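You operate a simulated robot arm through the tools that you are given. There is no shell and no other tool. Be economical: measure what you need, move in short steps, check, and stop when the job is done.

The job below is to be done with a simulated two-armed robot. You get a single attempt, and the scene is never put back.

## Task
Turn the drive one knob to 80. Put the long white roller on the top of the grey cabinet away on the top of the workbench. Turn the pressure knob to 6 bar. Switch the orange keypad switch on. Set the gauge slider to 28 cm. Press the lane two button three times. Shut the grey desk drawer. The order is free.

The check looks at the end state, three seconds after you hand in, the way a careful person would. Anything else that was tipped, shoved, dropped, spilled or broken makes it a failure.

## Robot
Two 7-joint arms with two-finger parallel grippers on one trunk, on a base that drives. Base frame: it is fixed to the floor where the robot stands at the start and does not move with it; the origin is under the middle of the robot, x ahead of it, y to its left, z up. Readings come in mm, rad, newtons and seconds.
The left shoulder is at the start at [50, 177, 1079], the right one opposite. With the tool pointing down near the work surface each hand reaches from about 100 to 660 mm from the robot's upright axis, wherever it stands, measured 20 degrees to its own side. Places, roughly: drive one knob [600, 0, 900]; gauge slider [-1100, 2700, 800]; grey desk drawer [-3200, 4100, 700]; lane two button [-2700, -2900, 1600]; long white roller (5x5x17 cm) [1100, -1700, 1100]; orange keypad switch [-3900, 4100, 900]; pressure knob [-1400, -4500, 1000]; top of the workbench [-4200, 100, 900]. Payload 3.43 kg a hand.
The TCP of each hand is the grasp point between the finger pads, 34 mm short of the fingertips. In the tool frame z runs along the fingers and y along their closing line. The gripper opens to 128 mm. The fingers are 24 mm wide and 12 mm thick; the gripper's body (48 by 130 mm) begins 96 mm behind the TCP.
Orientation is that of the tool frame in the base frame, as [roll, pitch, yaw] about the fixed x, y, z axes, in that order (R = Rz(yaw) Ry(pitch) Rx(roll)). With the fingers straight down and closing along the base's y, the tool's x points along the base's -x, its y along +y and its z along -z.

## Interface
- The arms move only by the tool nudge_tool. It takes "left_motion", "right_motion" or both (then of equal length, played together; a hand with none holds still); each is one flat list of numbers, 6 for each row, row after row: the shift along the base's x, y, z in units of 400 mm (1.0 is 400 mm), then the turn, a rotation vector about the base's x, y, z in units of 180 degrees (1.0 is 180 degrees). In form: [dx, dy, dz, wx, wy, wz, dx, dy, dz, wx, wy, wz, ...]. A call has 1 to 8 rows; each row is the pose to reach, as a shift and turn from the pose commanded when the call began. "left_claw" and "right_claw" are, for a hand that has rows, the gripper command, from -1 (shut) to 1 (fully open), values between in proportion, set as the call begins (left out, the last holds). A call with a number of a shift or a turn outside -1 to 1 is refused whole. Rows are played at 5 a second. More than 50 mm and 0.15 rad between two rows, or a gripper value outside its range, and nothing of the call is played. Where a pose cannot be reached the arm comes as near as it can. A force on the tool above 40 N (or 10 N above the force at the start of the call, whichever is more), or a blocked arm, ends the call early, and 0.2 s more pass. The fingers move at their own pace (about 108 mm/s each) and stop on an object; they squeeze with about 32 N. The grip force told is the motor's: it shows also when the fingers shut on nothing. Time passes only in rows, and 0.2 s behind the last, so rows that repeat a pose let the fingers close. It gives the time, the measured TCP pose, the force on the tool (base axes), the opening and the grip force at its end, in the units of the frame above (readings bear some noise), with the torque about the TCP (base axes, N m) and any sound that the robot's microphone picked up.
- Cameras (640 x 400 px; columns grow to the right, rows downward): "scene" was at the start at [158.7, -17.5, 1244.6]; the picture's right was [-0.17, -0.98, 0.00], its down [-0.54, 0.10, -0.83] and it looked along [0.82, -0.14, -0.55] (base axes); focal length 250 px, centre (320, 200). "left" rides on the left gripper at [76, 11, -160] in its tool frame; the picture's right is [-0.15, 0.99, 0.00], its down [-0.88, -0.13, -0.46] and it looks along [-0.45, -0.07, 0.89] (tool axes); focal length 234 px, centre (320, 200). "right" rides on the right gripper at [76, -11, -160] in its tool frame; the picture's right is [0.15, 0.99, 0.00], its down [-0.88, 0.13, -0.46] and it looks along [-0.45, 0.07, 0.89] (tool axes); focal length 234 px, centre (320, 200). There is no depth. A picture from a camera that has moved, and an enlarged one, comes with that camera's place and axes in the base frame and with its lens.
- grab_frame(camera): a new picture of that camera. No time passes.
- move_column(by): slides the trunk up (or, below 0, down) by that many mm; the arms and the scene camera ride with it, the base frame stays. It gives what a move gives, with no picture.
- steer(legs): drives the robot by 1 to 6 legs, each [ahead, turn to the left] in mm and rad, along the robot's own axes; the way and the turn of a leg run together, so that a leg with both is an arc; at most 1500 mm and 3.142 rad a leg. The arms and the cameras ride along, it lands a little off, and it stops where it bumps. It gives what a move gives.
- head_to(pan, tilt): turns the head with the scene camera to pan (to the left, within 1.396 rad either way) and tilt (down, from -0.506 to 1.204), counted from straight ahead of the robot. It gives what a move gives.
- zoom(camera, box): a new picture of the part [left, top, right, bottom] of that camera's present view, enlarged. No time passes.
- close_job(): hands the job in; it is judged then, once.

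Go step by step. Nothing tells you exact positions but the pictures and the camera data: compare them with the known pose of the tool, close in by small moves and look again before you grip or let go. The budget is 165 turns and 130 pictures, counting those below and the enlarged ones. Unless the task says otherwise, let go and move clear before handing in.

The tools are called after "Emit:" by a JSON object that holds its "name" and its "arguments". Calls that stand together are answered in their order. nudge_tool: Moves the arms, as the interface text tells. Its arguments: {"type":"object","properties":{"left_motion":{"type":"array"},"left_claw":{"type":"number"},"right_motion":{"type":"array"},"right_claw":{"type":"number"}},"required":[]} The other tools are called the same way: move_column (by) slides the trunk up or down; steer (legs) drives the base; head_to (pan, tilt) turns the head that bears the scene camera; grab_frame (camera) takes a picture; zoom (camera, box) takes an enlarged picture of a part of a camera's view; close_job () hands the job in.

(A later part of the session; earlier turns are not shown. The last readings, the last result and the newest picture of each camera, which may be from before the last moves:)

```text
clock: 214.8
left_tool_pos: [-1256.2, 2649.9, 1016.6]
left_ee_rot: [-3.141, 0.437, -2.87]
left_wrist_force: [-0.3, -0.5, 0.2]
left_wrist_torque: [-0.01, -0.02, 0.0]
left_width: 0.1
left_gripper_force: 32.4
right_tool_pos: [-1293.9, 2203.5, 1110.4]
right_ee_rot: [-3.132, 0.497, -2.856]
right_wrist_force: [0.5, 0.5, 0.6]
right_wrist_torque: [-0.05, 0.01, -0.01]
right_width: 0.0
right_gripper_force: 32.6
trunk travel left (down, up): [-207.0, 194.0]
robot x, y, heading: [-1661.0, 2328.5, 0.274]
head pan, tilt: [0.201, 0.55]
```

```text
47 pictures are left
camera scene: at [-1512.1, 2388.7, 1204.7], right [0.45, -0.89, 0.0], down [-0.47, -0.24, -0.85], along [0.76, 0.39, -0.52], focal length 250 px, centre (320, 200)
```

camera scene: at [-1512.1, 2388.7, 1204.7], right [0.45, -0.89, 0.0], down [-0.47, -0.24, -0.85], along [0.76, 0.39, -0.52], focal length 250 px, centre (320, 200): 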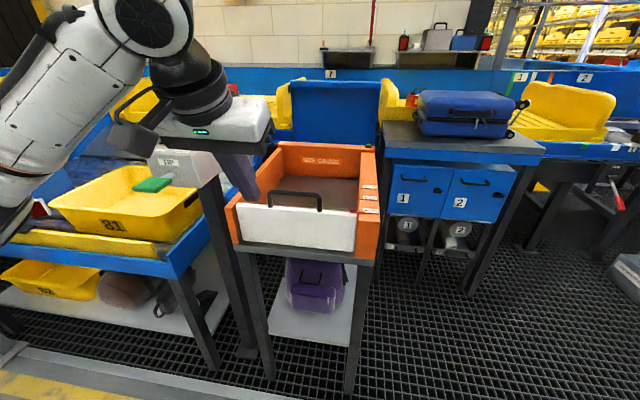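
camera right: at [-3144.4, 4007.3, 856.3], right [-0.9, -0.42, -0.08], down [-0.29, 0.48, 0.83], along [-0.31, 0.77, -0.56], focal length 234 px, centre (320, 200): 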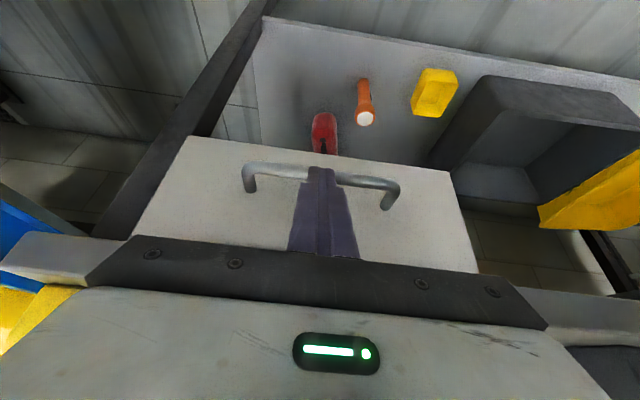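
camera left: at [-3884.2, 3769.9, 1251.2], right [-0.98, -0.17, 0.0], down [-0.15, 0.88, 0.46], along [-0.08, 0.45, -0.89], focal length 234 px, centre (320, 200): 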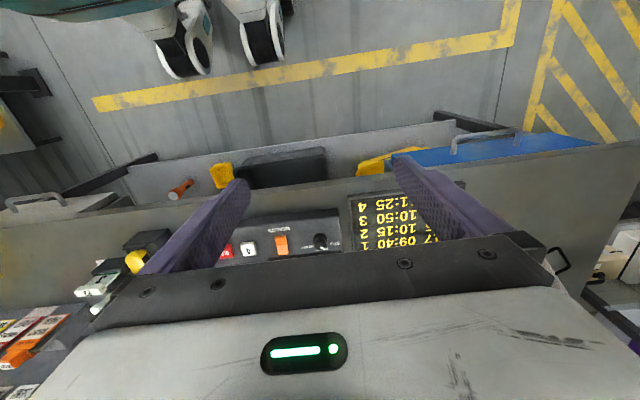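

Emit:
{"name": "nudge_tool", "arguments": {"left_motion": [0.004, -0.015, -0.1, 0, 0, 0, 0.008, -0.03, -0.2, 0, 0, 0, 0.012, -0.045, -0.3, 0, 0, 0, 0.016, -0.058, -0.375, 0, 0, 0]}}

Emit:
{"name": "steer", "arguments": {"legs": [[115, 0]]}}

Emit:
{"name": "head_to", "arguments": {"pan": 0.2, "tilt": 0.7}}

Emit:
{"name": "grab_frame", "arguments": {"camera": "scene"}}

```text
clock: 215.8
left_tool_pos: [-1251.6, 2625.2, 866.3]
left_ee_rot: [-3.139, 0.439, -2.871]
left_wrist_force: [0.0, 0.9, -0.3]
left_wrist_torque: [0.0, 0.0, -0.02]
left_width: 0.0
left_gripper_force: 32.3
right_tool_pos: [-1293.9, 2202.3, 1110.7]
right_ee_rot: [-3.128, 0.495, -2.857]
right_wrist_force: [-0.6, 0.3, -0.2]
right_wrist_torque: [-0.02, -0.02, -0.01]
right_width: 0.1
right_gripper_force: 32.0
trunk travel left (down, up): [-207.0, 194.0]
robot x, y, heading: [-1657.8, 2330.3, 0.277]
head pan, tilt: [0.201, 0.55]
```

```text
clock: 217.0
left_tool_pos: [-1141.4, 2655.7, 868.7]
left_ee_rot: [-3.14, 0.438, -2.869]
left_wrist_force: [0.2, -0.2, -0.3]
left_wrist_torque: [0.02, 0.0, 0.02]
left_width: 0.0
left_gripper_force: 32.0
right_tool_pos: [-1185.8, 2234.5, 1109.9]
right_ee_rot: [-3.131, 0.496, -2.854]
right_wrist_force: [-0.7, 0.4, 0.0]
right_wrist_torque: [0.02, -0.02, 0.02]
right_width: 0.0
right_gripper_force: 32.3
trunk travel left (down, up): [-207.0, 194.0]
robot x, y, heading: [-1546.5, 2358.9, 0.278]
head pan, tilt: [0.201, 0.55]
```

```text
clock: 217.7
left_tool_pos: [-1141.6, 2656.4, 868.7]
left_ee_rot: [-3.14, 0.437, -2.87]
left_wrist_force: [-0.2, 0.9, -0.9]
left_wrist_torque: [-0.01, -0.02, -0.02]
left_width: 0.0
left_gripper_force: 31.9
right_tool_pos: [-1185.1, 2234.5, 1110.4]
right_ee_rot: [-3.132, 0.497, -2.856]
right_wrist_force: [-0.2, -1.0, 0.7]
right_wrist_torque: [0.0, 0.02, -0.01]
right_width: 0.2
right_gripper_force: 32.1
trunk travel left (down, up): [-207.0, 194.0]
robot x, y, heading: [-1551.0, 2361.9, 0.277]
head pan, tilt: [0.201, 0.7]
```

```text
46 pictures are left
camera scene: at [-1406.7, 2417.4, 1191.5], right [0.46, -0.89, 0.0], down [-0.57, -0.29, -0.77], along [0.68, 0.35, -0.64], focal length 250 px, centre (320, 200)
```

scene: 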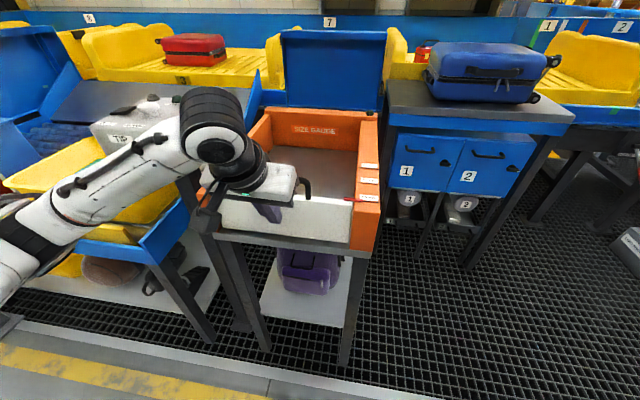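

Fingertips are about 20 mm in front of the wall. Push in 100 mm, then read the scale.

Emit:
{"name": "nudge_tool", "arguments": {"left_motion": [0.03, 0.0084, 0, 0, 0, 0, 0.06, 0.0168, 0, 0, 0, 0, 0.09, 0.0252, 0, 0, 0, 0, 0.12, 0.0336, 0, 0, 0, 0, 0.15, 0.042, 0, 0, 0, 0, 0.18, 0.0505, 0, 0, 0, 0, 0.21, 0.059, 0, 0, 0, 0, 0.24, 0.0673, 0, 0, 0, 0]}}

Emit:
{"name": "zoom", "arguments": {"camera": "scene", "box": [220, 90, 400, 250]}}

```text
clock: 219.5
left_tool_pos: [-1044.7, 2683.6, 867.8]
left_ee_rot: [-3.14, 0.438, -2.87]
left_wrist_force: [-0.2, -0.2, 0.0]
left_wrist_torque: [-0.02, 0.01, 0.01]
left_width: 0.0
left_gripper_force: 31.5
right_tool_pos: [-1184.7, 2233.6, 1110.6]
right_ee_rot: [-3.13, 0.495, -2.857]
right_wrist_force: [-0.6, 0.4, 0.0]
right_wrist_torque: [0.02, -0.02, -0.02]
right_width: 0.2
right_gripper_force: 32.0
trunk travel left (down, up): [-207.0, 194.0]
robot x, y, heading: [-1551.3, 2361.1, 0.274]
head pan, tilt: [0.201, 0.7]
```

```text
2.50 times, centred on (310, 170) of scene
camera zoom: at [-1406.6, 2417.3, 1191.5], right [0.46, -0.89, 0.0], down [-0.57, -0.29, -0.76], along [0.68, 0.35, -0.64], focal length 624 px, centre (345, 275)
```

zoom: 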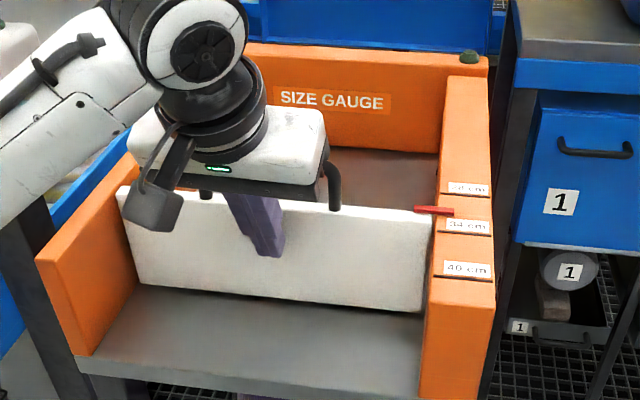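

Emit:
{"name": "zoom", "arguments": {"camera": "scene", "box": [325, 155, 370, 210]}}

```text
7.27 times, centred on (348, 182) of scene
camera zoom: at [-1406.6, 2417.3, 1191.5], right [0.46, -0.89, 0.0], down [-0.57, -0.29, -0.76], along [0.68, 0.35, -0.64], focal length 1817 px, centre (120, 327)
```

zoom: 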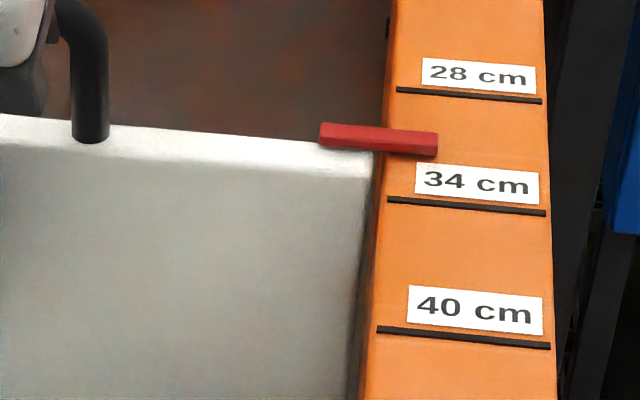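

Emit:
{"name": "nudge_tool", "arguments": {"left_motion": [0.03, 0.0084, 0, 0, 0, 0, 0.06, 0.0168, 0, 0, 0, 0]}}

Emit:
{"name": "zoom", "arguments": {"camera": "scene", "box": [325, 145, 370, 190]}}

```text
clock: 220.1
left_tool_pos: [-1020.8, 2690.7, 867.6]
left_ee_rot: [-3.141, 0.44, -2.87]
left_wrist_force: [-0.1, -0.8, 0.9]
left_wrist_torque: [0.03, 0.0, 0.01]
left_width: 0.1
left_gripper_force: 32.0
right_tool_pos: [-1184.9, 2234.2, 1109.4]
right_ee_rot: [-3.131, 0.495, -2.856]
right_wrist_force: [0.6, 0.1, 0.0]
right_wrist_torque: [-0.01, 0.0, 0.01]
right_width: 0.2
right_gripper_force: 31.9
trunk travel left (down, up): [-207.0, 194.0]
robot x, y, heading: [-1554.8, 2359.9, 0.273]
head pan, tilt: [0.201, 0.7]
```

```text
8.89 times, centred on (348, 168) of scene
camera zoom: at [-1406.5, 2417.3, 1191.5], right [0.46, -0.89, 0.0], down [-0.57, -0.29, -0.76], along [0.68, 0.35, -0.64], focal length 2220 px, centre (76, 489)
```

zoom: 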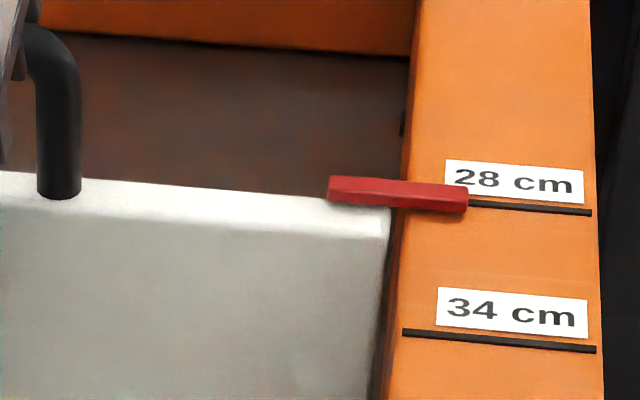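

Emit:
{"name": "grab_frame", "arguments": {"camera": "right"}}

```text
42 pictures are left
camera right: at [-1319.4, 2183.4, 1216.1], right [-0.4, 0.91, -0.08], down [0.5, 0.29, 0.82], along [0.77, 0.29, -0.57], focal length 234 px, centre (320, 200)
```

right: 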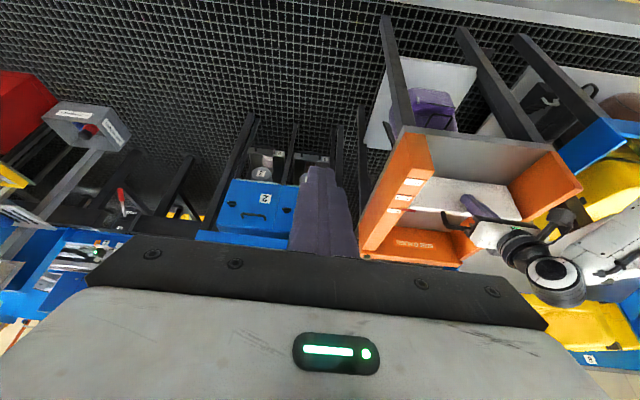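

Emit:
{"name": "zoom", "arguments": {"camera": "right", "box": [370, 150, 450, 230]}}

```text
5.00 times, centred on (410, 190) of right
camera zoom: at [-1319.4, 2183.4, 1216.1], right [-0.4, 0.91, -0.08], down [0.5, 0.29, 0.82], along [0.77, 0.29, -0.57], focal length 1171 px, centre (-130, 250)
```

zoom: 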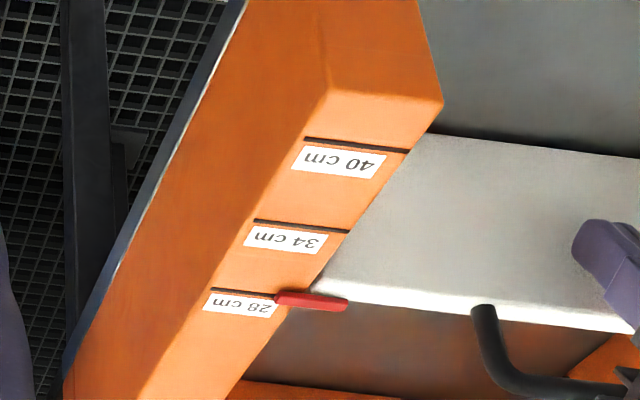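

The pointer is about 2 mm short of the 28 line; push 2 mm more.

Emit:
{"name": "nudge_tool", "arguments": {"left_motion": [0.0053, 0.0015, 0, 0, 0, 0, 0.0053, 0.0015, 0, 0, 0, 0]}}

Emit:
{"name": "zoom", "arguments": {"camera": "right", "box": [394, 190, 434, 220]}}

```text
clock: 220.7
left_tool_pos: [-1018.7, 2692.3, 867.2]
left_ee_rot: [-3.141, 0.439, -2.869]
left_wrist_force: [0.3, -0.5, 0.2]
left_wrist_torque: [-0.01, -0.01, 0.03]
left_width: 0.0
left_gripper_force: 32.1
right_tool_pos: [-1185.2, 2235.7, 1110.8]
right_ee_rot: [-3.131, 0.496, -2.854]
right_wrist_force: [0.1, 0.2, 0.7]
right_wrist_torque: [-0.01, 0.02, 0.01]
right_width: 0.3
right_gripper_force: 32.0
trunk travel left (down, up): [-207.0, 194.0]
robot x, y, heading: [-1552.4, 2358.7, 0.274]
head pan, tilt: [0.201, 0.7]
```

```text
13.33 times, centred on (414, 205) of right
camera zoom: at [-1319.6, 2183.4, 1216.2], right [-0.4, 0.91, -0.08], down [0.5, 0.29, 0.82], along [0.77, 0.29, -0.57], focal length 3122 px, centre (-933, 133)
```

zoom: 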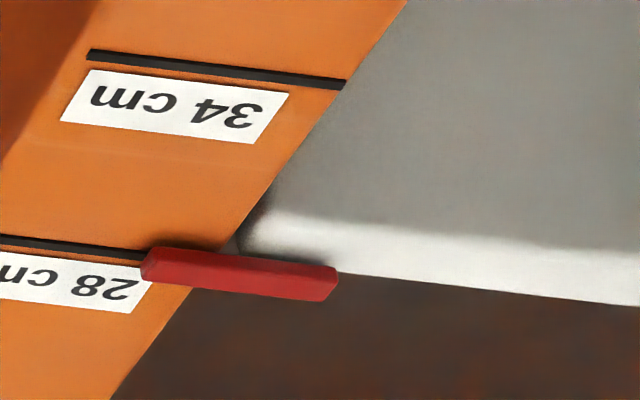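

The slider reads 28 cm. Withdraw the hand, back off, and drive south toward the lane button.

Emit:
{"name": "nudge_tool", "arguments": {"left_motion": [-0.11, -0.031, 0, 0, 0, 0, -0.22, -0.062, 0, 0, 0, 0, -0.32, -0.09, 0.03, 0, 0, 0, -0.34, -0.096, 0.14, 0, 0, 0, -0.34, -0.096, 0.25, 0, 0, 0, -0.34, -0.096, 0.36, 0, 0, 0]}}

Emit:
{"name": "steer", "arguments": {"legs": [[-200, 0], [0, -1.357], [800, 0], [790, 0], [0, -0.232]]}}

Emit:
{"name": "head_to", "arguments": {"pan": -0.3, "tilt": 0.15}}

Emit:
{"name": "grab_frame", "arguments": {"camera": "scene"}}

```text
clock: 222.1
left_tool_pos: [-1158.0, 2652.8, 1012.0]
left_ee_rot: [-3.141, 0.437, -2.87]
left_wrist_force: [-0.5, 0.0, -0.2]
left_wrist_torque: [0.03, -0.01, -0.01]
left_width: 0.1
left_gripper_force: 32.3
right_tool_pos: [-1185.2, 2233.7, 1110.9]
right_ee_rot: [-3.133, 0.496, -2.858]
right_wrist_force: [0.3, 0.6, 0.7]
right_wrist_torque: [-0.01, 0.0, -0.01]
right_width: 0.0
right_gripper_force: 31.5
trunk travel left (down, up): [-207.0, 194.0]
robot x, y, heading: [-1545.0, 2361.7, 0.271]
head pan, tilt: [0.201, 0.7]
```

```text
clock: 231.3
left_tool_pos: [-991.6, 1278.7, 1013.1]
left_ee_rot: [-3.137, 0.439, 2.061]
left_wrist_force: [-0.2, 0.7, 0.5]
left_wrist_torque: [-0.02, 0.01, 0.02]
left_width: 0.0
left_gripper_force: 31.6
right_tool_pos: [-1407.7, 1214.6, 1113.4]
right_ee_rot: [-3.127, 0.501, 2.078]
right_wrist_force: [0.4, 0.0, 0.0]
right_wrist_torque: [0.0, 0.03, -0.03]
right_width: 0.0
right_gripper_force: 31.7
trunk travel left (down, up): [-207.0, 194.0]
robot x, y, heading: [-1362.5, 1594.7, -1.083]
head pan, tilt: [0.201, 0.7]
stopped in leg 4: the robot was blocked; the commanded pose is now the measured one
```

```text
clock: 232.3
left_tool_pos: [-991.7, 1278.7, 1012.6]
left_ee_rot: [-3.136, 0.441, 2.062]
left_wrist_force: [0.2, -0.6, -0.2]
left_wrist_torque: [0.03, 0.02, -0.05]
left_width: 0.0
left_gripper_force: 32.6
right_tool_pos: [-1405.1, 1216.0, 1112.6]
right_ee_rot: [-3.126, 0.503, 2.075]
right_wrist_force: [0.4, -0.3, -0.8]
right_wrist_torque: [-0.03, 0.01, 0.01]
right_width: 0.0
right_gripper_force: 32.4
trunk travel left (down, up): [-207.0, 194.0]
robot x, y, heading: [-1362.0, 1599.2, -1.08]
head pan, tilt: [-0.3, 0.15]
```

```text
39 pictures are left
camera scene: at [-1308.7, 1446.6, 1242.2], right [-0.98, -0.19, 0.0], down [-0.03, 0.14, -0.99], along [0.19, -0.97, -0.15], focal length 250 px, centre (320, 200)
```

scene: 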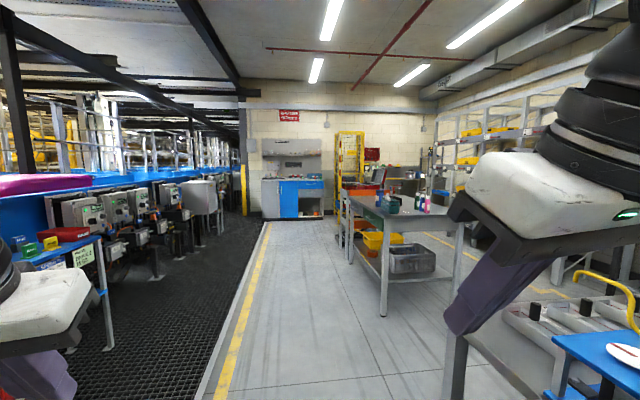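

Blocked by something low that I don't see; I'll look down in front of the base.

Emit:
{"name": "head_to", "arguments": {"pan": 0.0, "tilt": 0.9}}

Emit:
{"name": "grab_frame", "arguments": {"camera": "scene"}}

```text
clock: 233.4
left_tool_pos: [-992.0, 1277.8, 1011.7]
left_ee_rot: [-3.136, 0.442, 2.063]
left_wrist_force: [-0.1, -0.1, 0.2]
left_wrist_torque: [0.02, -0.03, 0.0]
left_width: 0.0
left_gripper_force: 31.9
right_tool_pos: [-1407.6, 1215.2, 1112.4]
right_ee_rot: [-3.128, 0.5, 2.075]
right_wrist_force: [0.6, 0.1, 0.3]
right_wrist_torque: [0.02, 0.0, 0.0]
right_width: 0.3
right_gripper_force: 31.8
trunk travel left (down, up): [-207.0, 194.0]
robot x, y, heading: [-1361.2, 1593.4, -1.077]
head pan, tilt: [0.0, 0.901]
```

```text
38 pictures are left
camera scene: at [-1290.9, 1470.7, 1175.8], right [-0.88, -0.47, 0.0], down [-0.37, 0.69, -0.62], along [0.29, -0.55, -0.78], focal length 250 px, centre (320, 200)
```

scene: 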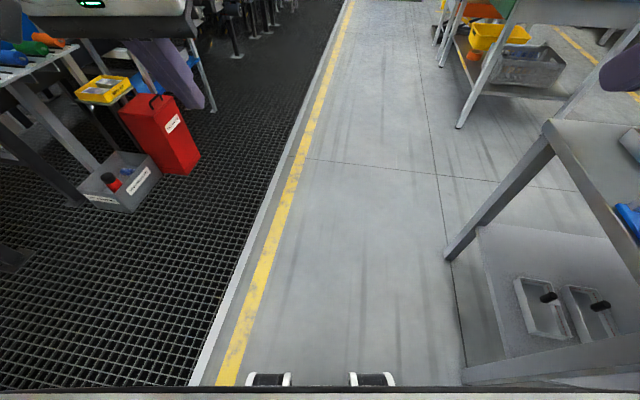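

The end of the second table caught the base's right side. Back off, sidestep left and go on south.

Emit:
{"name": "steer", "arguments": {"legs": [[-150, 0], [0, 0.5], [450, 0], [0, -0.81], [1450, 0], [1450, 0]]}}

Emit:
{"name": "head_to", "arguments": {"pan": -0.5, "tilt": 0.1}}

Emit:
{"name": "grab_frame", "arguments": {"camera": "scene"}}

```text
clock: 254.2
left_tool_pos: [-274.0, -1778.3, 1011.9]
left_ee_rot: [-3.139, 0.436, 1.76]
left_wrist_force: [-0.7, 0.6, 0.4]
left_wrist_torque: [0.01, 0.03, 0.01]
left_width: 0.0
left_gripper_force: 31.4
right_tool_pos: [-689.5, -1716.7, 1110.2]
right_ee_rot: [-3.133, 0.497, 1.772]
right_wrist_force: [-0.3, -0.2, 1.2]
right_wrist_torque: [-0.01, -0.01, -0.03]
right_width: 0.0
right_gripper_force: 32.2
trunk travel left (down, up): [-207.0, 194.0]
robot x, y, heading: [-528.5, -1363.5, -1.38]
head pan, tilt: [0.0, 0.901]
```

```text
clock: 255.4
left_tool_pos: [-274.2, -1777.8, 1010.9]
left_ee_rot: [-3.141, 0.438, 1.759]
left_wrist_force: [1.0, -0.4, 0.2]
left_wrist_torque: [0.05, 0.0, 0.01]
left_width: 0.2
left_gripper_force: 31.1
right_tool_pos: [-689.5, -1716.0, 1109.6]
right_ee_rot: [-3.133, 0.497, 1.773]
right_wrist_force: [-0.5, -0.4, 0.9]
right_wrist_torque: [-0.02, -0.01, -0.01]
right_width: 0.0
right_gripper_force: 32.3
trunk travel left (down, up): [-207.0, 194.0]
robot x, y, heading: [-532.9, -1364.4, -1.385]
head pan, tilt: [-0.499, 0.099]
```

```text
37 pictures are left
camera scene: at [-545.6, -1520.4, 1246.2], right [-0.95, 0.3, 0.0], down [0.03, 0.1, -0.99], along [-0.3, -0.95, -0.1], focal length 250 px, centre (320, 200)
```

scene: 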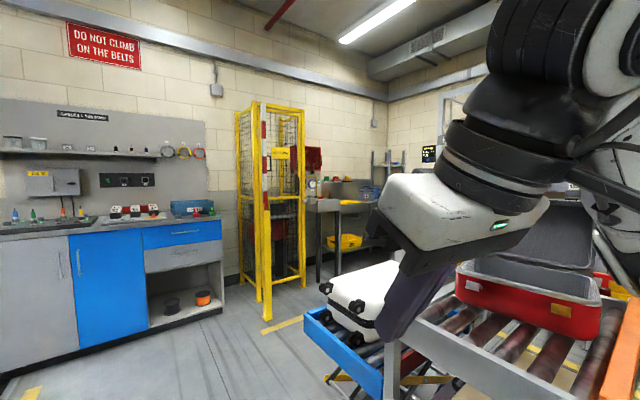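

Lane button is hidden behind my arm; the pressure gauge is beyond the yellow cage at the far wall. I'll drive nearer and look.

Emit:
{"name": "steer", "arguments": {"legs": [[0, -0.165], [1400, 0], [0, -0.55]]}}

Emit:
{"name": "head_to", "arguments": {"pan": 0.1, "tilt": 0.25}}

Emit:
{"name": "grab_frame", "arguments": {"camera": "scene"}}

```text
clock: 264.5
left_tool_pos: [-593.6, -3229.1, 1011.9]
left_ee_rot: [-3.141, 0.439, 1.029]
left_wrist_force: [0.2, -0.4, 0.4]
left_wrist_torque: [0.04, -0.02, -0.01]
left_width: 0.2
left_gripper_force: 32.1
right_tool_pos: [-861.2, -2904.5, 1111.5]
right_ee_rot: [-3.134, 0.497, 1.04]
right_wrist_force: [-0.7, 0.1, -0.1]
right_wrist_torque: [0.03, 0.02, -0.02]
right_width: 0.1
right_gripper_force: 32.2
trunk travel left (down, up): [-207.0, 194.0]
robot x, y, heading: [-505.9, -2747.3, -2.108]
head pan, tilt: [-0.499, 0.099]
```

```text
clock: 265.5
left_tool_pos: [-594.0, -3227.8, 1012.8]
left_ee_rot: [-3.14, 0.439, 1.029]
left_wrist_force: [-0.4, 0.4, -0.3]
left_wrist_torque: [0.01, 0.02, 0.01]
left_width: 0.0
left_gripper_force: 32.2
right_tool_pos: [-860.6, -2905.2, 1110.8]
right_ee_rot: [-3.133, 0.496, 1.043]
right_wrist_force: [1.0, 0.2, -0.3]
right_wrist_torque: [-0.01, -0.02, 0.0]
right_width: 0.0
right_gripper_force: 32.1
trunk travel left (down, up): [-207.0, 194.0]
robot x, y, heading: [-505.6, -2746.8, -2.109]
head pan, tilt: [0.099, 0.25]
```

```text
36 pictures are left
camera scene: at [-581.8, -2892.8, 1232.4], right [-0.9, 0.43, 0.0], down [0.11, 0.22, -0.97], along [-0.41, -0.88, -0.25], focal length 250 px, centre (320, 200)
```

scene: 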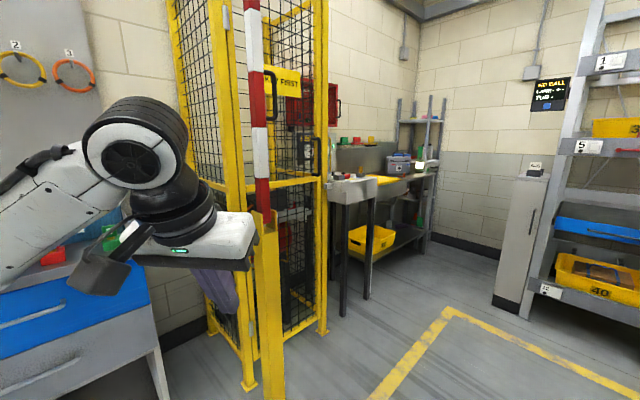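

Stand location for the knob: about [-1460, -3610], facing heading −1.22. I'll tuck the left hand and drive around the cage.

Emit:
{"name": "nudge_tool", "arguments": {"left_motion": [0.05, 0.085, 0.02, 0, 0, 0, 0.1, 0.17, 0.04, 0, 0, 0, 0.154, 0.258, 0.06, 0, 0, 0]}}

Emit:
{"name": "steer", "arguments": {"legs": [[300, 0], [0, -0.39], [950, 0], [0, 1.2]]}}

Emit:
{"name": "head_to", "arguments": {"pan": 0.0, "tilt": 0.3}}

Emit:
{"name": "grab_frame", "arguments": {"camera": "scene"}}

```text
clock: 266.3
left_tool_pos: [-532.2, -3123.6, 1037.4]
left_ee_rot: [-3.139, 0.439, 1.029]
left_wrist_force: [-0.2, 0.4, -0.1]
left_wrist_torque: [-0.01, 0.0, 0.04]
left_width: 0.2
left_gripper_force: 32.2
right_tool_pos: [-862.3, -2903.9, 1110.0]
right_ee_rot: [-3.132, 0.498, 1.042]
right_wrist_force: [0.1, 0.9, -0.3]
right_wrist_torque: [0.02, 0.0, -0.01]
right_width: 0.3
right_gripper_force: 31.7
trunk travel left (down, up): [-207.0, 194.0]
robot x, y, heading: [-507.6, -2749.1, -2.112]
head pan, tilt: [0.099, 0.25]
```

```text
clock: 270.6
left_tool_pos: [-893.7, -3398.0, 1040.4]
left_ee_rot: [-3.137, 0.449, 0.661]
left_wrist_force: [-0.9, 0.5, -0.7]
left_wrist_torque: [-0.04, 0.02, -0.01]
left_width: 0.0
left_gripper_force: 31.9
right_tool_pos: [-1116.9, -3066.5, 1113.2]
right_ee_rot: [-3.135, 0.504, 0.655]
right_wrist_force: [0.6, 0.7, -0.7]
right_wrist_torque: [-0.04, 0.01, -0.01]
right_width: 0.0
right_gripper_force: 32.1
trunk travel left (down, up): [-207.0, 194.0]
robot x, y, heading: [-733.3, -3056.5, -2.49]
head pan, tilt: [0.099, 0.25]
stopped in leg 3: the robot was blocked; the commanded pose is now the measured one
```

```text
clock: 271.3
left_tool_pos: [-892.8, -3398.2, 1040.9]
left_ee_rot: [-3.136, 0.448, 0.659]
left_wrist_force: [-0.5, 0.4, 0.1]
left_wrist_torque: [-0.01, 0.0, -0.02]
left_width: 0.0
left_gripper_force: 32.0
right_tool_pos: [-1117.0, -3066.4, 1114.2]
right_ee_rot: [-3.133, 0.506, 0.655]
right_wrist_force: [1.1, 0.6, -1.3]
right_wrist_torque: [0.02, 0.0, 0.0]
right_width: 0.0
right_gripper_force: 31.8
trunk travel left (down, up): [-207.0, 194.0]
robot x, y, heading: [-732.3, -3057.9, -2.491]
head pan, tilt: [0.0, 0.3]
```

```text
35 pictures are left
camera scene: at [-856.9, -3153.2, 1229.4], right [-0.6, 0.8, 0.0], down [0.23, 0.17, -0.96], along [-0.76, -0.58, -0.29], focal length 250 px, centre (320, 200)
```

scene: 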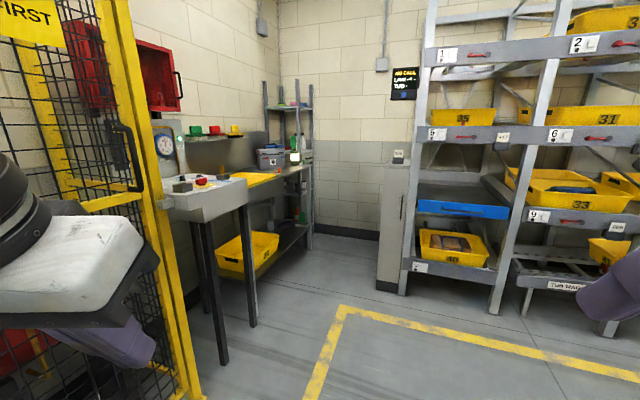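

Blocked again, likely by the suitcase cart on my right. I'll back up 100 and look down to that side.

Emit:
{"name": "steer", "arguments": {"legs": [[-80, 0]]}}

Emit:
{"name": "head_to", "arguments": {"pan": -0.6, "tilt": 0.9}}

Emit:
{"name": "grab_frame", "arguments": {"camera": "scene"}}

```text
clock: 272.4
left_tool_pos: [-835.9, -3354.3, 1036.2]
left_ee_rot: [-3.135, 0.439, 0.655]
left_wrist_force: [-0.3, 1.1, 0.4]
left_wrist_torque: [-0.02, -0.02, -0.01]
left_width: 0.0
left_gripper_force: 31.8
right_tool_pos: [-1059.1, -3023.4, 1110.7]
right_ee_rot: [-3.131, 0.496, 0.654]
right_wrist_force: [0.3, 0.7, 0.4]
right_wrist_torque: [-0.04, 0.0, 0.02]
right_width: 0.0
right_gripper_force: 31.7
trunk travel left (down, up): [-207.0, 194.0]
robot x, y, heading: [-671.6, -3012.5, -2.495]
head pan, tilt: [0.0, 0.3]
```

```text
clock: 273.4
left_tool_pos: [-835.4, -3355.2, 1035.5]
left_ee_rot: [-3.136, 0.435, 0.657]
left_wrist_force: [0.1, 0.6, -0.2]
left_wrist_torque: [0.01, -0.02, 0.02]
left_width: 0.0
left_gripper_force: 31.7
right_tool_pos: [-1059.1, -3023.4, 1110.2]
right_ee_rot: [-3.132, 0.499, 0.653]
right_wrist_force: [0.2, -0.2, -0.9]
right_wrist_torque: [-0.02, 0.02, 0.01]
right_width: 0.1
right_gripper_force: 32.1
trunk travel left (down, up): [-207.0, 194.0]
robot x, y, heading: [-666.9, -3012.3, -2.49]
head pan, tilt: [-0.6, 0.901]
```

```text
34 pictures are left
camera scene: at [-801.3, -3058.6, 1175.4], right [-0.05, 1.0, 0.0], down [0.78, 0.04, -0.62], along [-0.62, -0.03, -0.78], focal length 250 px, centre (320, 200)
```

scene: 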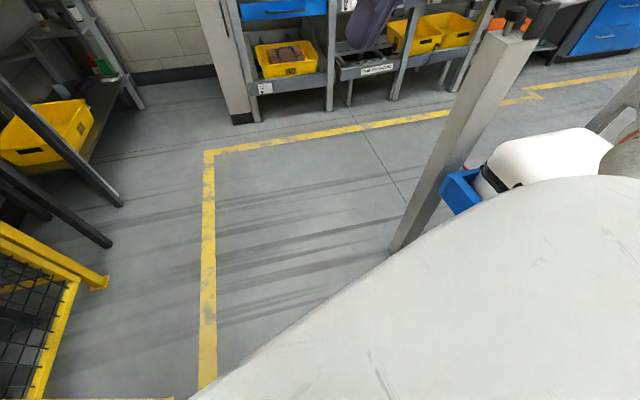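

Emit:
{"name": "nudge_tool", "arguments": {"left_motion": [0.09, 0.07, 0.03, 0, 0, 0, 0.18, 0.14, 0.06, 0, 0, 0, 0.27, 0.205, 0.08, 0, 0, 0]}}

Emit:
{"name": "steer", "arguments": {"legs": [[-150, 0], [0, 0.59], [310, 0], [0, -0.7], [880, 0], [0, 1.36]]}}

Emit:
{"name": "head_to", "arguments": {"pan": -0.1, "tilt": 0.25}}

Emit:
{"name": "grab_frame", "arguments": {"camera": "scene"}}

```text
clock: 274.2
left_tool_pos: [-727.6, -3273.1, 1068.1]
left_ee_rot: [-3.134, 0.436, 0.659]
left_wrist_force: [0.1, 0.7, -0.3]
left_wrist_torque: [-0.01, 0.0, -0.01]
left_width: 0.3
left_gripper_force: 32.1
right_tool_pos: [-1059.1, -3023.9, 1110.0]
right_ee_rot: [-3.13, 0.496, 0.657]
right_wrist_force: [-0.6, -0.4, 0.0]
right_wrist_torque: [0.02, 0.03, 0.01]
right_width: 0.0
right_gripper_force: 32.1
trunk travel left (down, up): [-207.0, 194.0]
robot x, y, heading: [-669.5, -3011.9, -2.491]
head pan, tilt: [-0.6, 0.901]
```

```text
clock: 281.6
left_tool_pos: [-787.3, -3496.6, 1071.3]
left_ee_rot: [-3.132, 0.458, 0.546]
left_wrist_force: [-0.6, 1.0, 0.4]
left_wrist_torque: [0.05, 0.02, -0.02]
left_width: 0.0
left_gripper_force: 32.0
right_tool_pos: [-1089.4, -3212.6, 1111.6]
right_ee_rot: [-3.131, 0.498, 0.543]
right_wrist_force: [0.0, 0.2, -0.1]
right_wrist_torque: [0.03, -0.01, 0.04]
right_width: 0.0
right_gripper_force: 31.5
trunk travel left (down, up): [-207.0, 194.0]
robot x, y, heading: [-705.1, -3243.0, -2.603]
head pan, tilt: [-0.6, 0.901]
stopped in leg 5: the robot was blocked; the commanded pose is now the measured one
```

```text
clock: 282.7
left_tool_pos: [-787.1, -3496.2, 1070.4]
left_ee_rot: [-3.13, 0.455, 0.545]
left_wrist_force: [-0.1, 0.5, 0.4]
left_wrist_torque: [0.0, -0.01, -0.02]
left_width: 0.0
left_gripper_force: 32.4
right_tool_pos: [-1088.8, -3212.9, 1112.7]
right_ee_rot: [-3.131, 0.5, 0.544]
right_wrist_force: [0.0, 0.1, 0.5]
right_wrist_torque: [-0.01, -0.01, 0.01]
right_width: 0.0
right_gripper_force: 32.3
trunk travel left (down, up): [-207.0, 194.0]
robot x, y, heading: [-703.2, -3243.7, -2.604]
head pan, tilt: [-0.099, 0.25]
```

```text
33 pictures are left
camera scene: at [-844.8, -3320.1, 1233.0], right [-0.42, 0.91, 0.0], down [0.22, 0.1, -0.97], along [-0.88, -0.41, -0.24], focal length 250 px, centre (320, 200)
```

scene: 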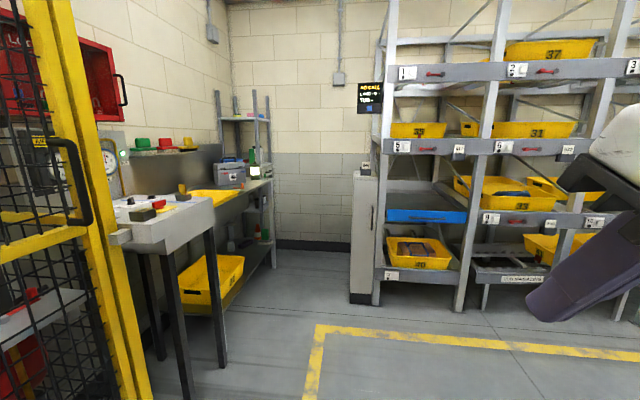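

The left arm's attitude shifted slightly, so its elbow is probably touching something on the left. Back up a touch and look left.

Emit:
{"name": "steer", "arguments": {"legs": [[-70, 0]]}}

Emit:
{"name": "head_to", "arguments": {"pan": 1.2, "tilt": 0.5}}

Emit:
{"name": "grab_frame", "arguments": {"camera": "scene"}}

```text
clock: 283.7
left_tool_pos: [-732.3, -3462.7, 1069.6]
left_ee_rot: [-3.134, 0.448, 0.542]
left_wrist_force: [-0.7, 0.4, 0.0]
left_wrist_torque: [-0.02, 0.01, 0.0]
left_width: 0.1
left_gripper_force: 32.2
right_tool_pos: [-1030.8, -3176.8, 1111.0]
right_ee_rot: [-3.131, 0.495, 0.541]
right_wrist_force: [0.3, 0.4, 0.2]
right_wrist_torque: [0.01, 0.02, -0.01]
right_width: 0.1
right_gripper_force: 32.0
trunk travel left (down, up): [-207.0, 194.0]
robot x, y, heading: [-644.4, -3210.5, -2.61]
head pan, tilt: [-0.099, 0.25]
```

```text
clock: 285.1
left_tool_pos: [-730.7, -3461.9, 1069.0]
left_ee_rot: [-3.134, 0.449, 0.544]
left_wrist_force: [0.0, -0.4, 0.3]
left_wrist_torque: [0.0, 0.01, 0.01]
left_width: 0.0
left_gripper_force: 31.6
right_tool_pos: [-1030.4, -3177.7, 1110.7]
right_ee_rot: [-3.131, 0.495, 0.542]
right_wrist_force: [0.1, -0.1, 0.4]
right_wrist_torque: [-0.01, -0.02, 0.0]
right_width: 0.0
right_gripper_force: 32.1
trunk travel left (down, up): [-207.0, 194.0]
robot x, y, heading: [-644.5, -3209.9, -2.609]
head pan, tilt: [1.201, 0.499]
```

```text
32 pictures are left
camera scene: at [-689.0, -3335.8, 1209.2], right [-0.99, -0.16, 0.0], down [-0.08, 0.47, -0.88], along [0.14, -0.87, -0.48], focal length 250 px, centre (320, 200)
```

scene: 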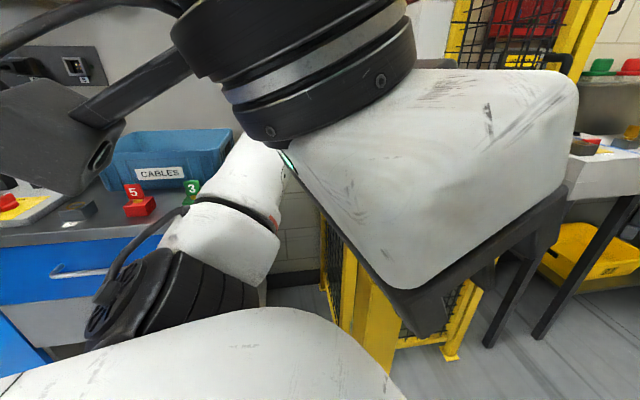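

The left elbow sticks out toward the yellow bollard. I'll extend the left hand forward to pull the elbow in, and pass a bit further north.

Emit:
{"name": "nudge_tool", "arguments": {"left_motion": [-0.105, -0.062, 0.01, 0, 0, 0, -0.21, -0.124, 0.02, 0, 0, 0, -0.315, -0.186, 0.03, 0, 0, 0, -0.42, -0.248, 0.04, 0, 0, 0, -0.525, -0.31, 0.05, 0, 0, 0, -0.63, -0.372, 0.06, 0, 0, 0, -0.735, -0.434, 0.07, 0, 0, 0, -0.82, -0.484, 0.08, 0, 0, 0]}}

Emit:
{"name": "steer", "arguments": {"legs": [[0, -0.14], [380, 0]]}}

Emit:
{"name": "steer", "arguments": {"legs": [[0, 0.25], [500, 0]]}}

```text
clock: 286.4
left_tool_pos: [-874.2, -3545.9, 1106.2]
left_ee_rot: [3.003, 0.641, 0.311]
left_wrist_force: [-0.7, 0.1, -0.1]
left_wrist_torque: [-0.02, 0.0, 0.02]
left_width: 0.0
left_gripper_force: 32.5
right_tool_pos: [-996.9, -3168.3, 1123.0]
right_ee_rot: [-3.123, 0.53, 0.551]
right_wrist_force: [0.1, 1.0, -0.1]
right_wrist_torque: [-0.07, 0.07, 0.01]
right_width: 0.0
right_gripper_force: 32.4
trunk travel left (down, up): [-207.0, 194.0]
robot x, y, heading: [-634.6, -3206.3, -2.583]
head pan, tilt: [1.201, 0.499]
stopped in row 6 (left hand): the arm was blocked; the commanded pose is now the measured one
```

```text
clock: 287.1
left_tool_pos: [-876.7, -3543.6, 1107.7]
left_ee_rot: [2.991, 0.662, 0.279]
left_wrist_force: [-0.3, -0.6, 0.5]
left_wrist_torque: [0.01, -0.06, 0.03]
left_width: 0.0
left_gripper_force: 32.4
right_tool_pos: [-1002.6, -3166.7, 1118.0]
right_ee_rot: [-3.124, 0.517, 0.538]
right_wrist_force: [0.5, 1.0, 0.3]
right_wrist_torque: [0.01, 0.02, 0.01]
right_width: 0.0
right_gripper_force: 31.6
trunk travel left (down, up): [-207.0, 194.0]
robot x, y, heading: [-632.5, -3206.1, -2.583]
head pan, tilt: [1.201, 0.499]
stopped in leg 1: the robot was blocked; the commanded pose is now the measured one
```

```text
clock: 288.3
left_tool_pos: [-837.8, -3588.5, 1097.6]
left_ee_rot: [3.001, 0.624, 0.455]
left_wrist_force: [0.2, -0.3, 0.3]
left_wrist_torque: [-0.03, -0.01, 0.0]
left_width: 0.3
left_gripper_force: 31.9
right_tool_pos: [-1022.5, -3242.1, 1109.9]
right_ee_rot: [-3.131, 0.496, 0.715]
right_wrist_force: [-0.5, 0.7, -0.9]
right_wrist_torque: [0.01, -0.02, -0.05]
right_width: 0.0
right_gripper_force: 32.2
trunk travel left (down, up): [-207.0, 194.0]
robot x, y, heading: [-636.2, -3203.3, -2.411]
head pan, tilt: [1.201, 0.499]
stopped in leg 1: the force on the tool passed its limit (the readings are from after the stop); the commanded pose is now the measured one
```

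The left arm is touching the post. I'll stop and look before moving further.

Emit:
{"name": "head_to", "arguments": {"pan": 0.8, "tilt": 0.4}}

Emit:
{"name": "grab_frame", "arguments": {"camera": "scene"}}

Emit:
{"name": "grab_frame", "arguments": {"camera": "left"}}

```text
clock: 289.1
left_tool_pos: [-837.2, -3589.7, 1096.6]
left_ee_rot: [3.003, 0.623, 0.455]
left_wrist_force: [-0.4, -0.1, -0.2]
left_wrist_torque: [-0.01, -0.01, 0.04]
left_width: 0.0
left_gripper_force: 31.7
right_tool_pos: [-1021.5, -3242.0, 1110.7]
right_ee_rot: [-3.131, 0.495, 0.716]
right_wrist_force: [-0.5, 0.3, 0.2]
right_wrist_torque: [0.0, -0.01, 0.02]
right_width: 0.0
right_gripper_force: 32.2
trunk travel left (down, up): [-207.0, 194.0]
robot x, y, heading: [-633.5, -3204.1, -2.414]
head pan, tilt: [0.799, 0.4]
```

```text
31 pictures are left
camera scene: at [-690.2, -3347.0, 1218.3], right [-1.0, 0.04, 0.0], down [0.02, 0.39, -0.92], along [-0.04, -0.92, -0.39], focal length 250 px, centre (320, 200)
```

scene: 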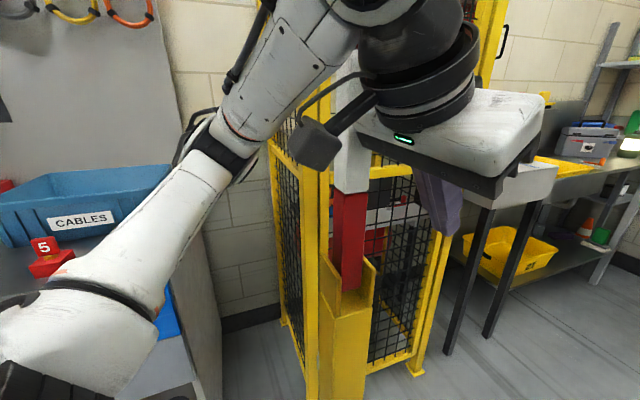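

```text
30 pictures are left
camera left: at [-702.4, -3511.3, 1182.6], right [0.4, -0.9, 0.2], down [-0.5, -0.03, 0.87], along [-0.77, -0.44, -0.46], focal length 234 px, centre (320, 200)
```

left: 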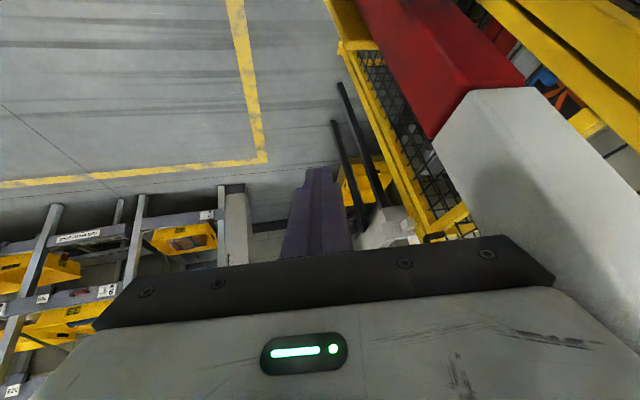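

The post is a fixed column guard at about [-740, -3650], and my left elbow was meeting it. I'll back straight out, retract the left hand, and then cross further north.

Emit:
{"name": "steer", "arguments": {"legs": [[-280, 0]]}}

Emit:
{"name": "head_to", "arguments": {"pan": 0.0, "tilt": 0.5}}

Emit:
{"name": "grab_frame", "arguments": {"camera": "scene"}}

```text
clock: 291.1
left_tool_pos: [-628.2, -3400.9, 1096.8]
left_ee_rot: [3.003, 0.624, 0.457]
left_wrist_force: [0.0, 0.5, 0.9]
left_wrist_torque: [-0.02, -0.01, -0.01]
left_width: 0.0
left_gripper_force: 32.2
right_tool_pos: [-814.4, -3056.7, 1110.8]
right_ee_rot: [-3.132, 0.497, 0.718]
right_wrist_force: [-0.8, 0.1, -0.2]
right_wrist_torque: [0.01, -0.01, 0.01]
right_width: 0.0
right_gripper_force: 32.2
trunk travel left (down, up): [-207.0, 194.0]
robot x, y, heading: [-426.2, -3021.2, -2.405]
head pan, tilt: [0.799, 0.4]
```

```text
clock: 292.2
left_tool_pos: [-630.1, -3400.9, 1096.4]
left_ee_rot: [3.003, 0.623, 0.458]
left_wrist_force: [0.2, 0.1, 0.2]
left_wrist_torque: [-0.03, -0.02, -0.01]
left_width: 0.1
left_gripper_force: 31.8
right_tool_pos: [-814.3, -3056.4, 1109.3]
right_ee_rot: [-3.132, 0.495, 0.718]
right_wrist_force: [-0.5, -0.2, 0.7]
right_wrist_torque: [0.0, 0.0, -0.01]
right_width: 0.2
right_gripper_force: 31.8
trunk travel left (down, up): [-207.0, 194.0]
robot x, y, heading: [-427.3, -3022.9, -2.406]
head pan, tilt: [0.0, 0.499]
```

```text
29 pictures are left
camera scene: at [-546.0, -3128.8, 1209.2], right [-0.67, 0.74, 0.0], down [0.36, 0.32, -0.88], along [-0.65, -0.59, -0.48], focal length 250 px, centre (320, 200)
```

scene: 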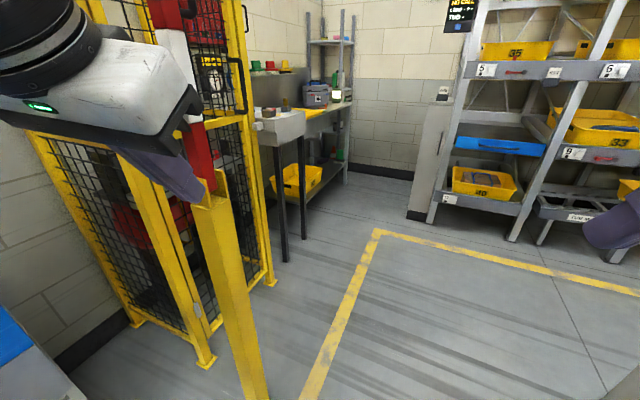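

Emit:
{"name": "steer", "arguments": {"legs": [[120, 0], [0, -0.72], [720, 0]]}}

```text
clock: 294.8
left_tool_pos: [-867.1, -3354.1, 1102.4]
left_ee_rot: [3.01, 0.633, 0.01]
left_wrist_force: [0.8, -0.2, -0.1]
left_wrist_torque: [0.01, 0.0, -0.02]
left_width: 0.3
left_gripper_force: 32.1
right_tool_pos: [-873.0, -2952.3, 1111.5]
right_ee_rot: [-3.135, 0.499, 0.237]
right_wrist_force: [-0.4, 0.1, 0.6]
right_wrist_torque: [-0.02, 0.04, -0.02]
right_width: 0.0
right_gripper_force: 32.0
trunk travel left (down, up): [-207.0, 194.0]
robot x, y, heading: [-517.6, -3096.9, -2.882]
head pan, tilt: [0.0, 0.499]
stopped in leg 2: the robot was blocked; the commanded pose is now the measured one
```

The left elbow met the column again while turning. Back out first, turn clear of it, then go west.

Emit:
{"name": "steer", "arguments": {"legs": [[-180, 0], [0, -0.27], [900, 0]]}}

```text
clock: 301.6
left_tool_pos: [-1656.0, -3186.6, 1098.3]
left_ee_rot: [3.012, 0.625, -0.268]
left_wrist_force: [-0.7, 0.0, 0.1]
left_wrist_torque: [0.0, -0.01, -0.02]
left_width: 0.0
left_gripper_force: 32.3
right_tool_pos: [-1552.7, -2799.4, 1108.7]
right_ee_rot: [-3.132, 0.493, -0.04]
right_wrist_force: [0.6, -0.4, -0.4]
right_wrist_torque: [0.01, -0.02, 0.0]
right_width: 0.0
right_gripper_force: 31.9
trunk travel left (down, up): [-207.0, 194.0]
robot x, y, heading: [-1245.5, -3034.3, 3.121]
head pan, tilt: [0.0, 0.499]
```

Through the gap. Next, loop to stand in front of lane two on the rack.

Emit:
{"name": "steer", "arguments": {"legs": [[0, 0.549], [527, 0], [0, -1.592], [480, 0], [0, 1.39]]}}

Emit:
{"name": "move_column", "arguments": {"by": 190}}

Emit:
{"name": "head_to", "arguments": {"pan": -0.1, "tilt": -0.1}}

Emit:
{"name": "grab_frame", "arguments": {"camera": "scene"}}

```text
clock: 316.0
left_tool_pos: [-2263.1, -3162.9, 1098.7]
left_ee_rot: [3.012, 0.625, 0.082]
left_wrist_force: [0.1, -0.6, 0.7]
left_wrist_torque: [-0.02, 0.01, 0.01]
left_width: 0.0
left_gripper_force: 32.4
right_tool_pos: [-2300.7, -2764.1, 1110.2]
right_ee_rot: [-3.133, 0.492, 0.314]
right_wrist_force: [-0.4, 0.5, -0.9]
right_wrist_torque: [0.0, 0.03, 0.02]
right_width: 0.0
right_gripper_force: 31.9
trunk travel left (down, up): [-207.0, 194.0]
robot x, y, heading: [-1931.4, -2880.4, -2.806]
head pan, tilt: [0.0, 0.499]
```

```text
clock: 318.1
left_tool_pos: [-2264.6, -3162.9, 1288.0]
left_ee_rot: [3.011, 0.625, 0.084]
left_wrist_force: [0.2, 0.2, -0.3]
left_wrist_torque: [0.01, -0.04, -0.01]
left_width: 0.0
left_gripper_force: 31.5
right_tool_pos: [-2302.0, -2764.5, 1299.5]
right_ee_rot: [-3.134, 0.492, 0.314]
right_wrist_force: [0.8, 0.4, 0.1]
right_wrist_torque: [0.04, 0.01, 0.04]
right_width: 0.0
right_gripper_force: 31.9
trunk travel left (down, up): [-397.0, 4.0]
robot x, y, heading: [-1930.8, -2884.7, -2.807]
head pan, tilt: [0.0, 0.499]
```

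```text
clock: 319.1
left_tool_pos: [-2264.9, -3163.6, 1287.8]
left_ee_rot: [3.013, 0.624, 0.083]
left_wrist_force: [-0.5, 0.1, -0.6]
left_wrist_torque: [0.01, 0.02, 0.0]
left_width: 0.0
left_gripper_force: 31.2
right_tool_pos: [-2301.5, -2764.9, 1300.6]
right_ee_rot: [-3.132, 0.493, 0.313]
right_wrist_force: [-0.3, 0.2, 0.6]
right_wrist_torque: [-0.01, 0.0, -0.02]
right_width: 0.0
right_gripper_force: 31.9
trunk travel left (down, up): [-397.0, 4.0]
robot x, y, heading: [-1931.9, -2881.7, -2.811]
head pan, tilt: [-0.099, -0.099]
```

```text
28 pictures are left
camera scene: at [-2079.5, -2926.0, 1454.1], right [-0.23, 0.97, 0.0], down [-0.1, -0.02, -1.0], along [-0.97, -0.23, 0.1], focal length 250 px, centre (320, 200)
```

scene: 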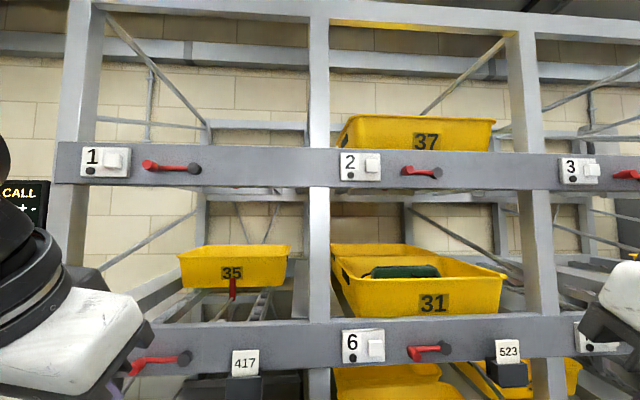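

Lane 2's button is the white square right of the "2", at about [-2696, -2941, 1601]. I'll bring the right hand up and level in front of it.

Emit:
{"name": "nudge_tool", "arguments": {"right_motion": [-0.0625, -0.028, 0.0845, -0.014, 0.0406, 0, -0.125, -0.056, 0.169, -0.028, 0.0812, 0, -0.1875, -0.084, 0.253, -0.042, 0.122, 0, -0.25, -0.1125, 0.3375, -0.056, 0.1625, 0, -0.3125, -0.14, 0.422, -0.07, 0.203, 0, -0.375, -0.169, 0.506, -0.084, 0.244, 0, -0.4375, -0.197, 0.59, -0.098, 0.284, 0, -0.5, -0.225, 0.675, -0.112, 0.325, 0]}}

Emit:
{"name": "nudge_tool", "arguments": {"right_motion": [-0.088, -0.047, 0.026, 0, 0, 0, -0.176, -0.094, 0.052, 0, 0, 0, -0.265, -0.14, 0.078, 0, 0, 0]}}

Emit:
{"name": "grab_frame", "arguments": {"camera": "right"}}

Emit:
{"name": "zoom", "arguments": {"camera": "scene", "box": [300, 100, 480, 220]}}

```text
clock: 320.9
left_tool_pos: [-2265.5, -3162.6, 1288.2]
left_ee_rot: [3.014, 0.625, 0.084]
left_wrist_force: [-0.1, 0.8, 1.1]
left_wrist_torque: [0.01, 0.0, -0.03]
left_width: 0.1
left_gripper_force: 32.4
right_tool_pos: [-2502.1, -2856.2, 1571.4]
right_ee_rot: [1.318, 1.556, -1.51]
right_wrist_force: [-1.1, -1.0, 0.2]
right_wrist_torque: [0.01, 0.0, -0.06]
right_width: 0.0
right_gripper_force: 31.5
trunk travel left (down, up): [-397.0, 4.0]
robot x, y, heading: [-1933.2, -2878.3, -2.809]
head pan, tilt: [-0.099, -0.099]
```

```text
clock: 321.7
left_tool_pos: [-2265.4, -3164.1, 1287.0]
left_ee_rot: [3.012, 0.624, 0.085]
left_wrist_force: [0.0, -0.5, -0.4]
left_wrist_torque: [0.0, 0.02, -0.01]
left_width: 0.2
left_gripper_force: 31.8
right_tool_pos: [-2608.7, -2910.2, 1600.3]
right_ee_rot: [1.489, 1.556, -1.341]
right_wrist_force: [-0.4, -0.2, 0.5]
right_wrist_torque: [-0.04, 0.02, 0.0]
right_width: 0.2
right_gripper_force: 32.3
trunk travel left (down, up): [-397.0, 4.0]
robot x, y, heading: [-1931.7, -2882.5, -2.809]
head pan, tilt: [-0.099, -0.099]
```

```text
27 pictures are left
camera right: at [-2459.3, -2853.9, 1526.2], right [0.31, -0.94, -0.13], down [0.47, 0.03, 0.88], along [-0.83, -0.33, 0.45], focal length 234 px, centre (320, 200)
```

right: 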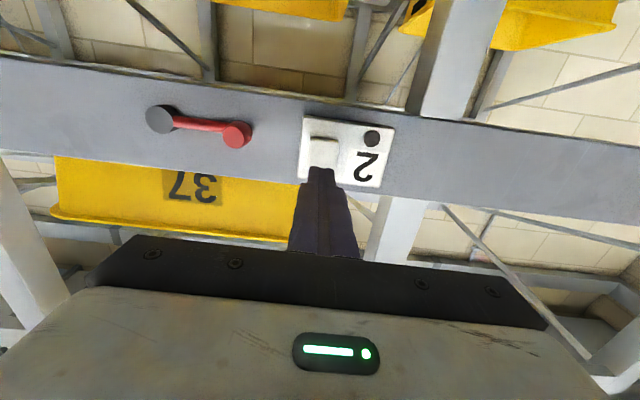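

```text
3.33 times, centred on (390, 160) of scene
camera zoom: at [-2080.1, -2927.1, 1454.0], right [-0.23, 0.97, 0.0], down [-0.1, -0.02, -1.0], along [-0.97, -0.23, 0.1], focal length 833 px, centre (87, 333)
```

zoom: 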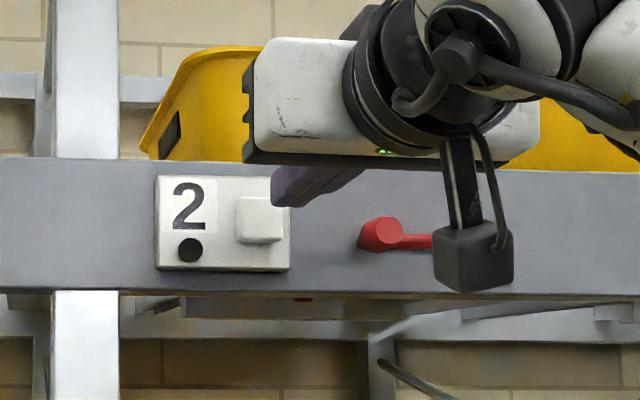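

Button is 59 mm straight ahead of the fingertips. First press, watching the force.

Emit:
{"name": "nudge_tool", "arguments": {"right_motion": [-0.095, -0.033, -0.007, 0, 0, 0, -0.132, -0.046, -0.007, 0, 0, 0, -0.142, -0.0495, -0.007, 0, 0, 0, -0.149, -0.052, -0.007, 0, 0, 0, -0.156, -0.0545, -0.007, 0, 0, 0]}}

Emit:
{"name": "zoom", "arguments": {"camera": "scene", "box": [320, 130, 400, 190]}}

```text
clock: 322.9
left_tool_pos: [-2260.0, -3160.4, 1290.4]
left_ee_rot: [3.01, 0.628, 0.08]
left_wrist_force: [-0.2, -0.6, 0.8]
left_wrist_torque: [0.02, -0.04, 0.01]
left_width: 0.0
left_gripper_force: 32.3
right_tool_pos: [-2660.1, -2930.0, 1602.3]
right_ee_rot: [1.334, 1.554, -1.496]
right_wrist_force: [26.2, 11.2, -2.8]
right_wrist_torque: [0.02, -0.17, -0.11]
right_width: 0.0
right_gripper_force: 32.1
trunk travel left (down, up): [-397.0, 4.0]
robot x, y, heading: [-1926.1, -2881.2, -2.808]
head pan, tilt: [-0.099, -0.099]
heard: click
stopped in row 5 (right hand): the force on the tool passed its limit (the readings are from after the stop); the commanded pose is now the measured one
```

```text
6.67 times, centred on (360, 160) of scene
camera zoom: at [-2074.0, -2923.3, 1455.1], right [-0.23, 0.97, 0.0], down [-0.1, -0.02, -0.99], along [-0.97, -0.23, 0.1], focal length 1665 px, centre (53, 467)
```

zoom: 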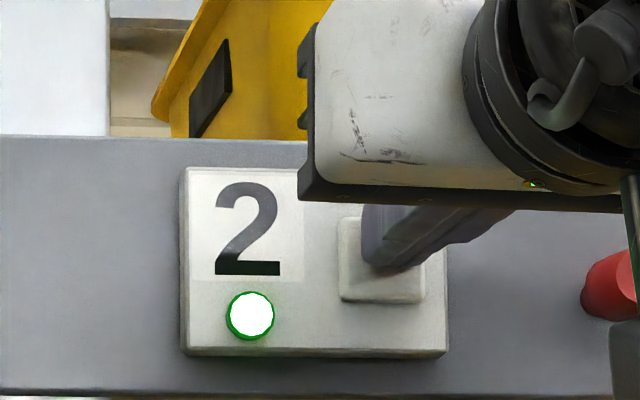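

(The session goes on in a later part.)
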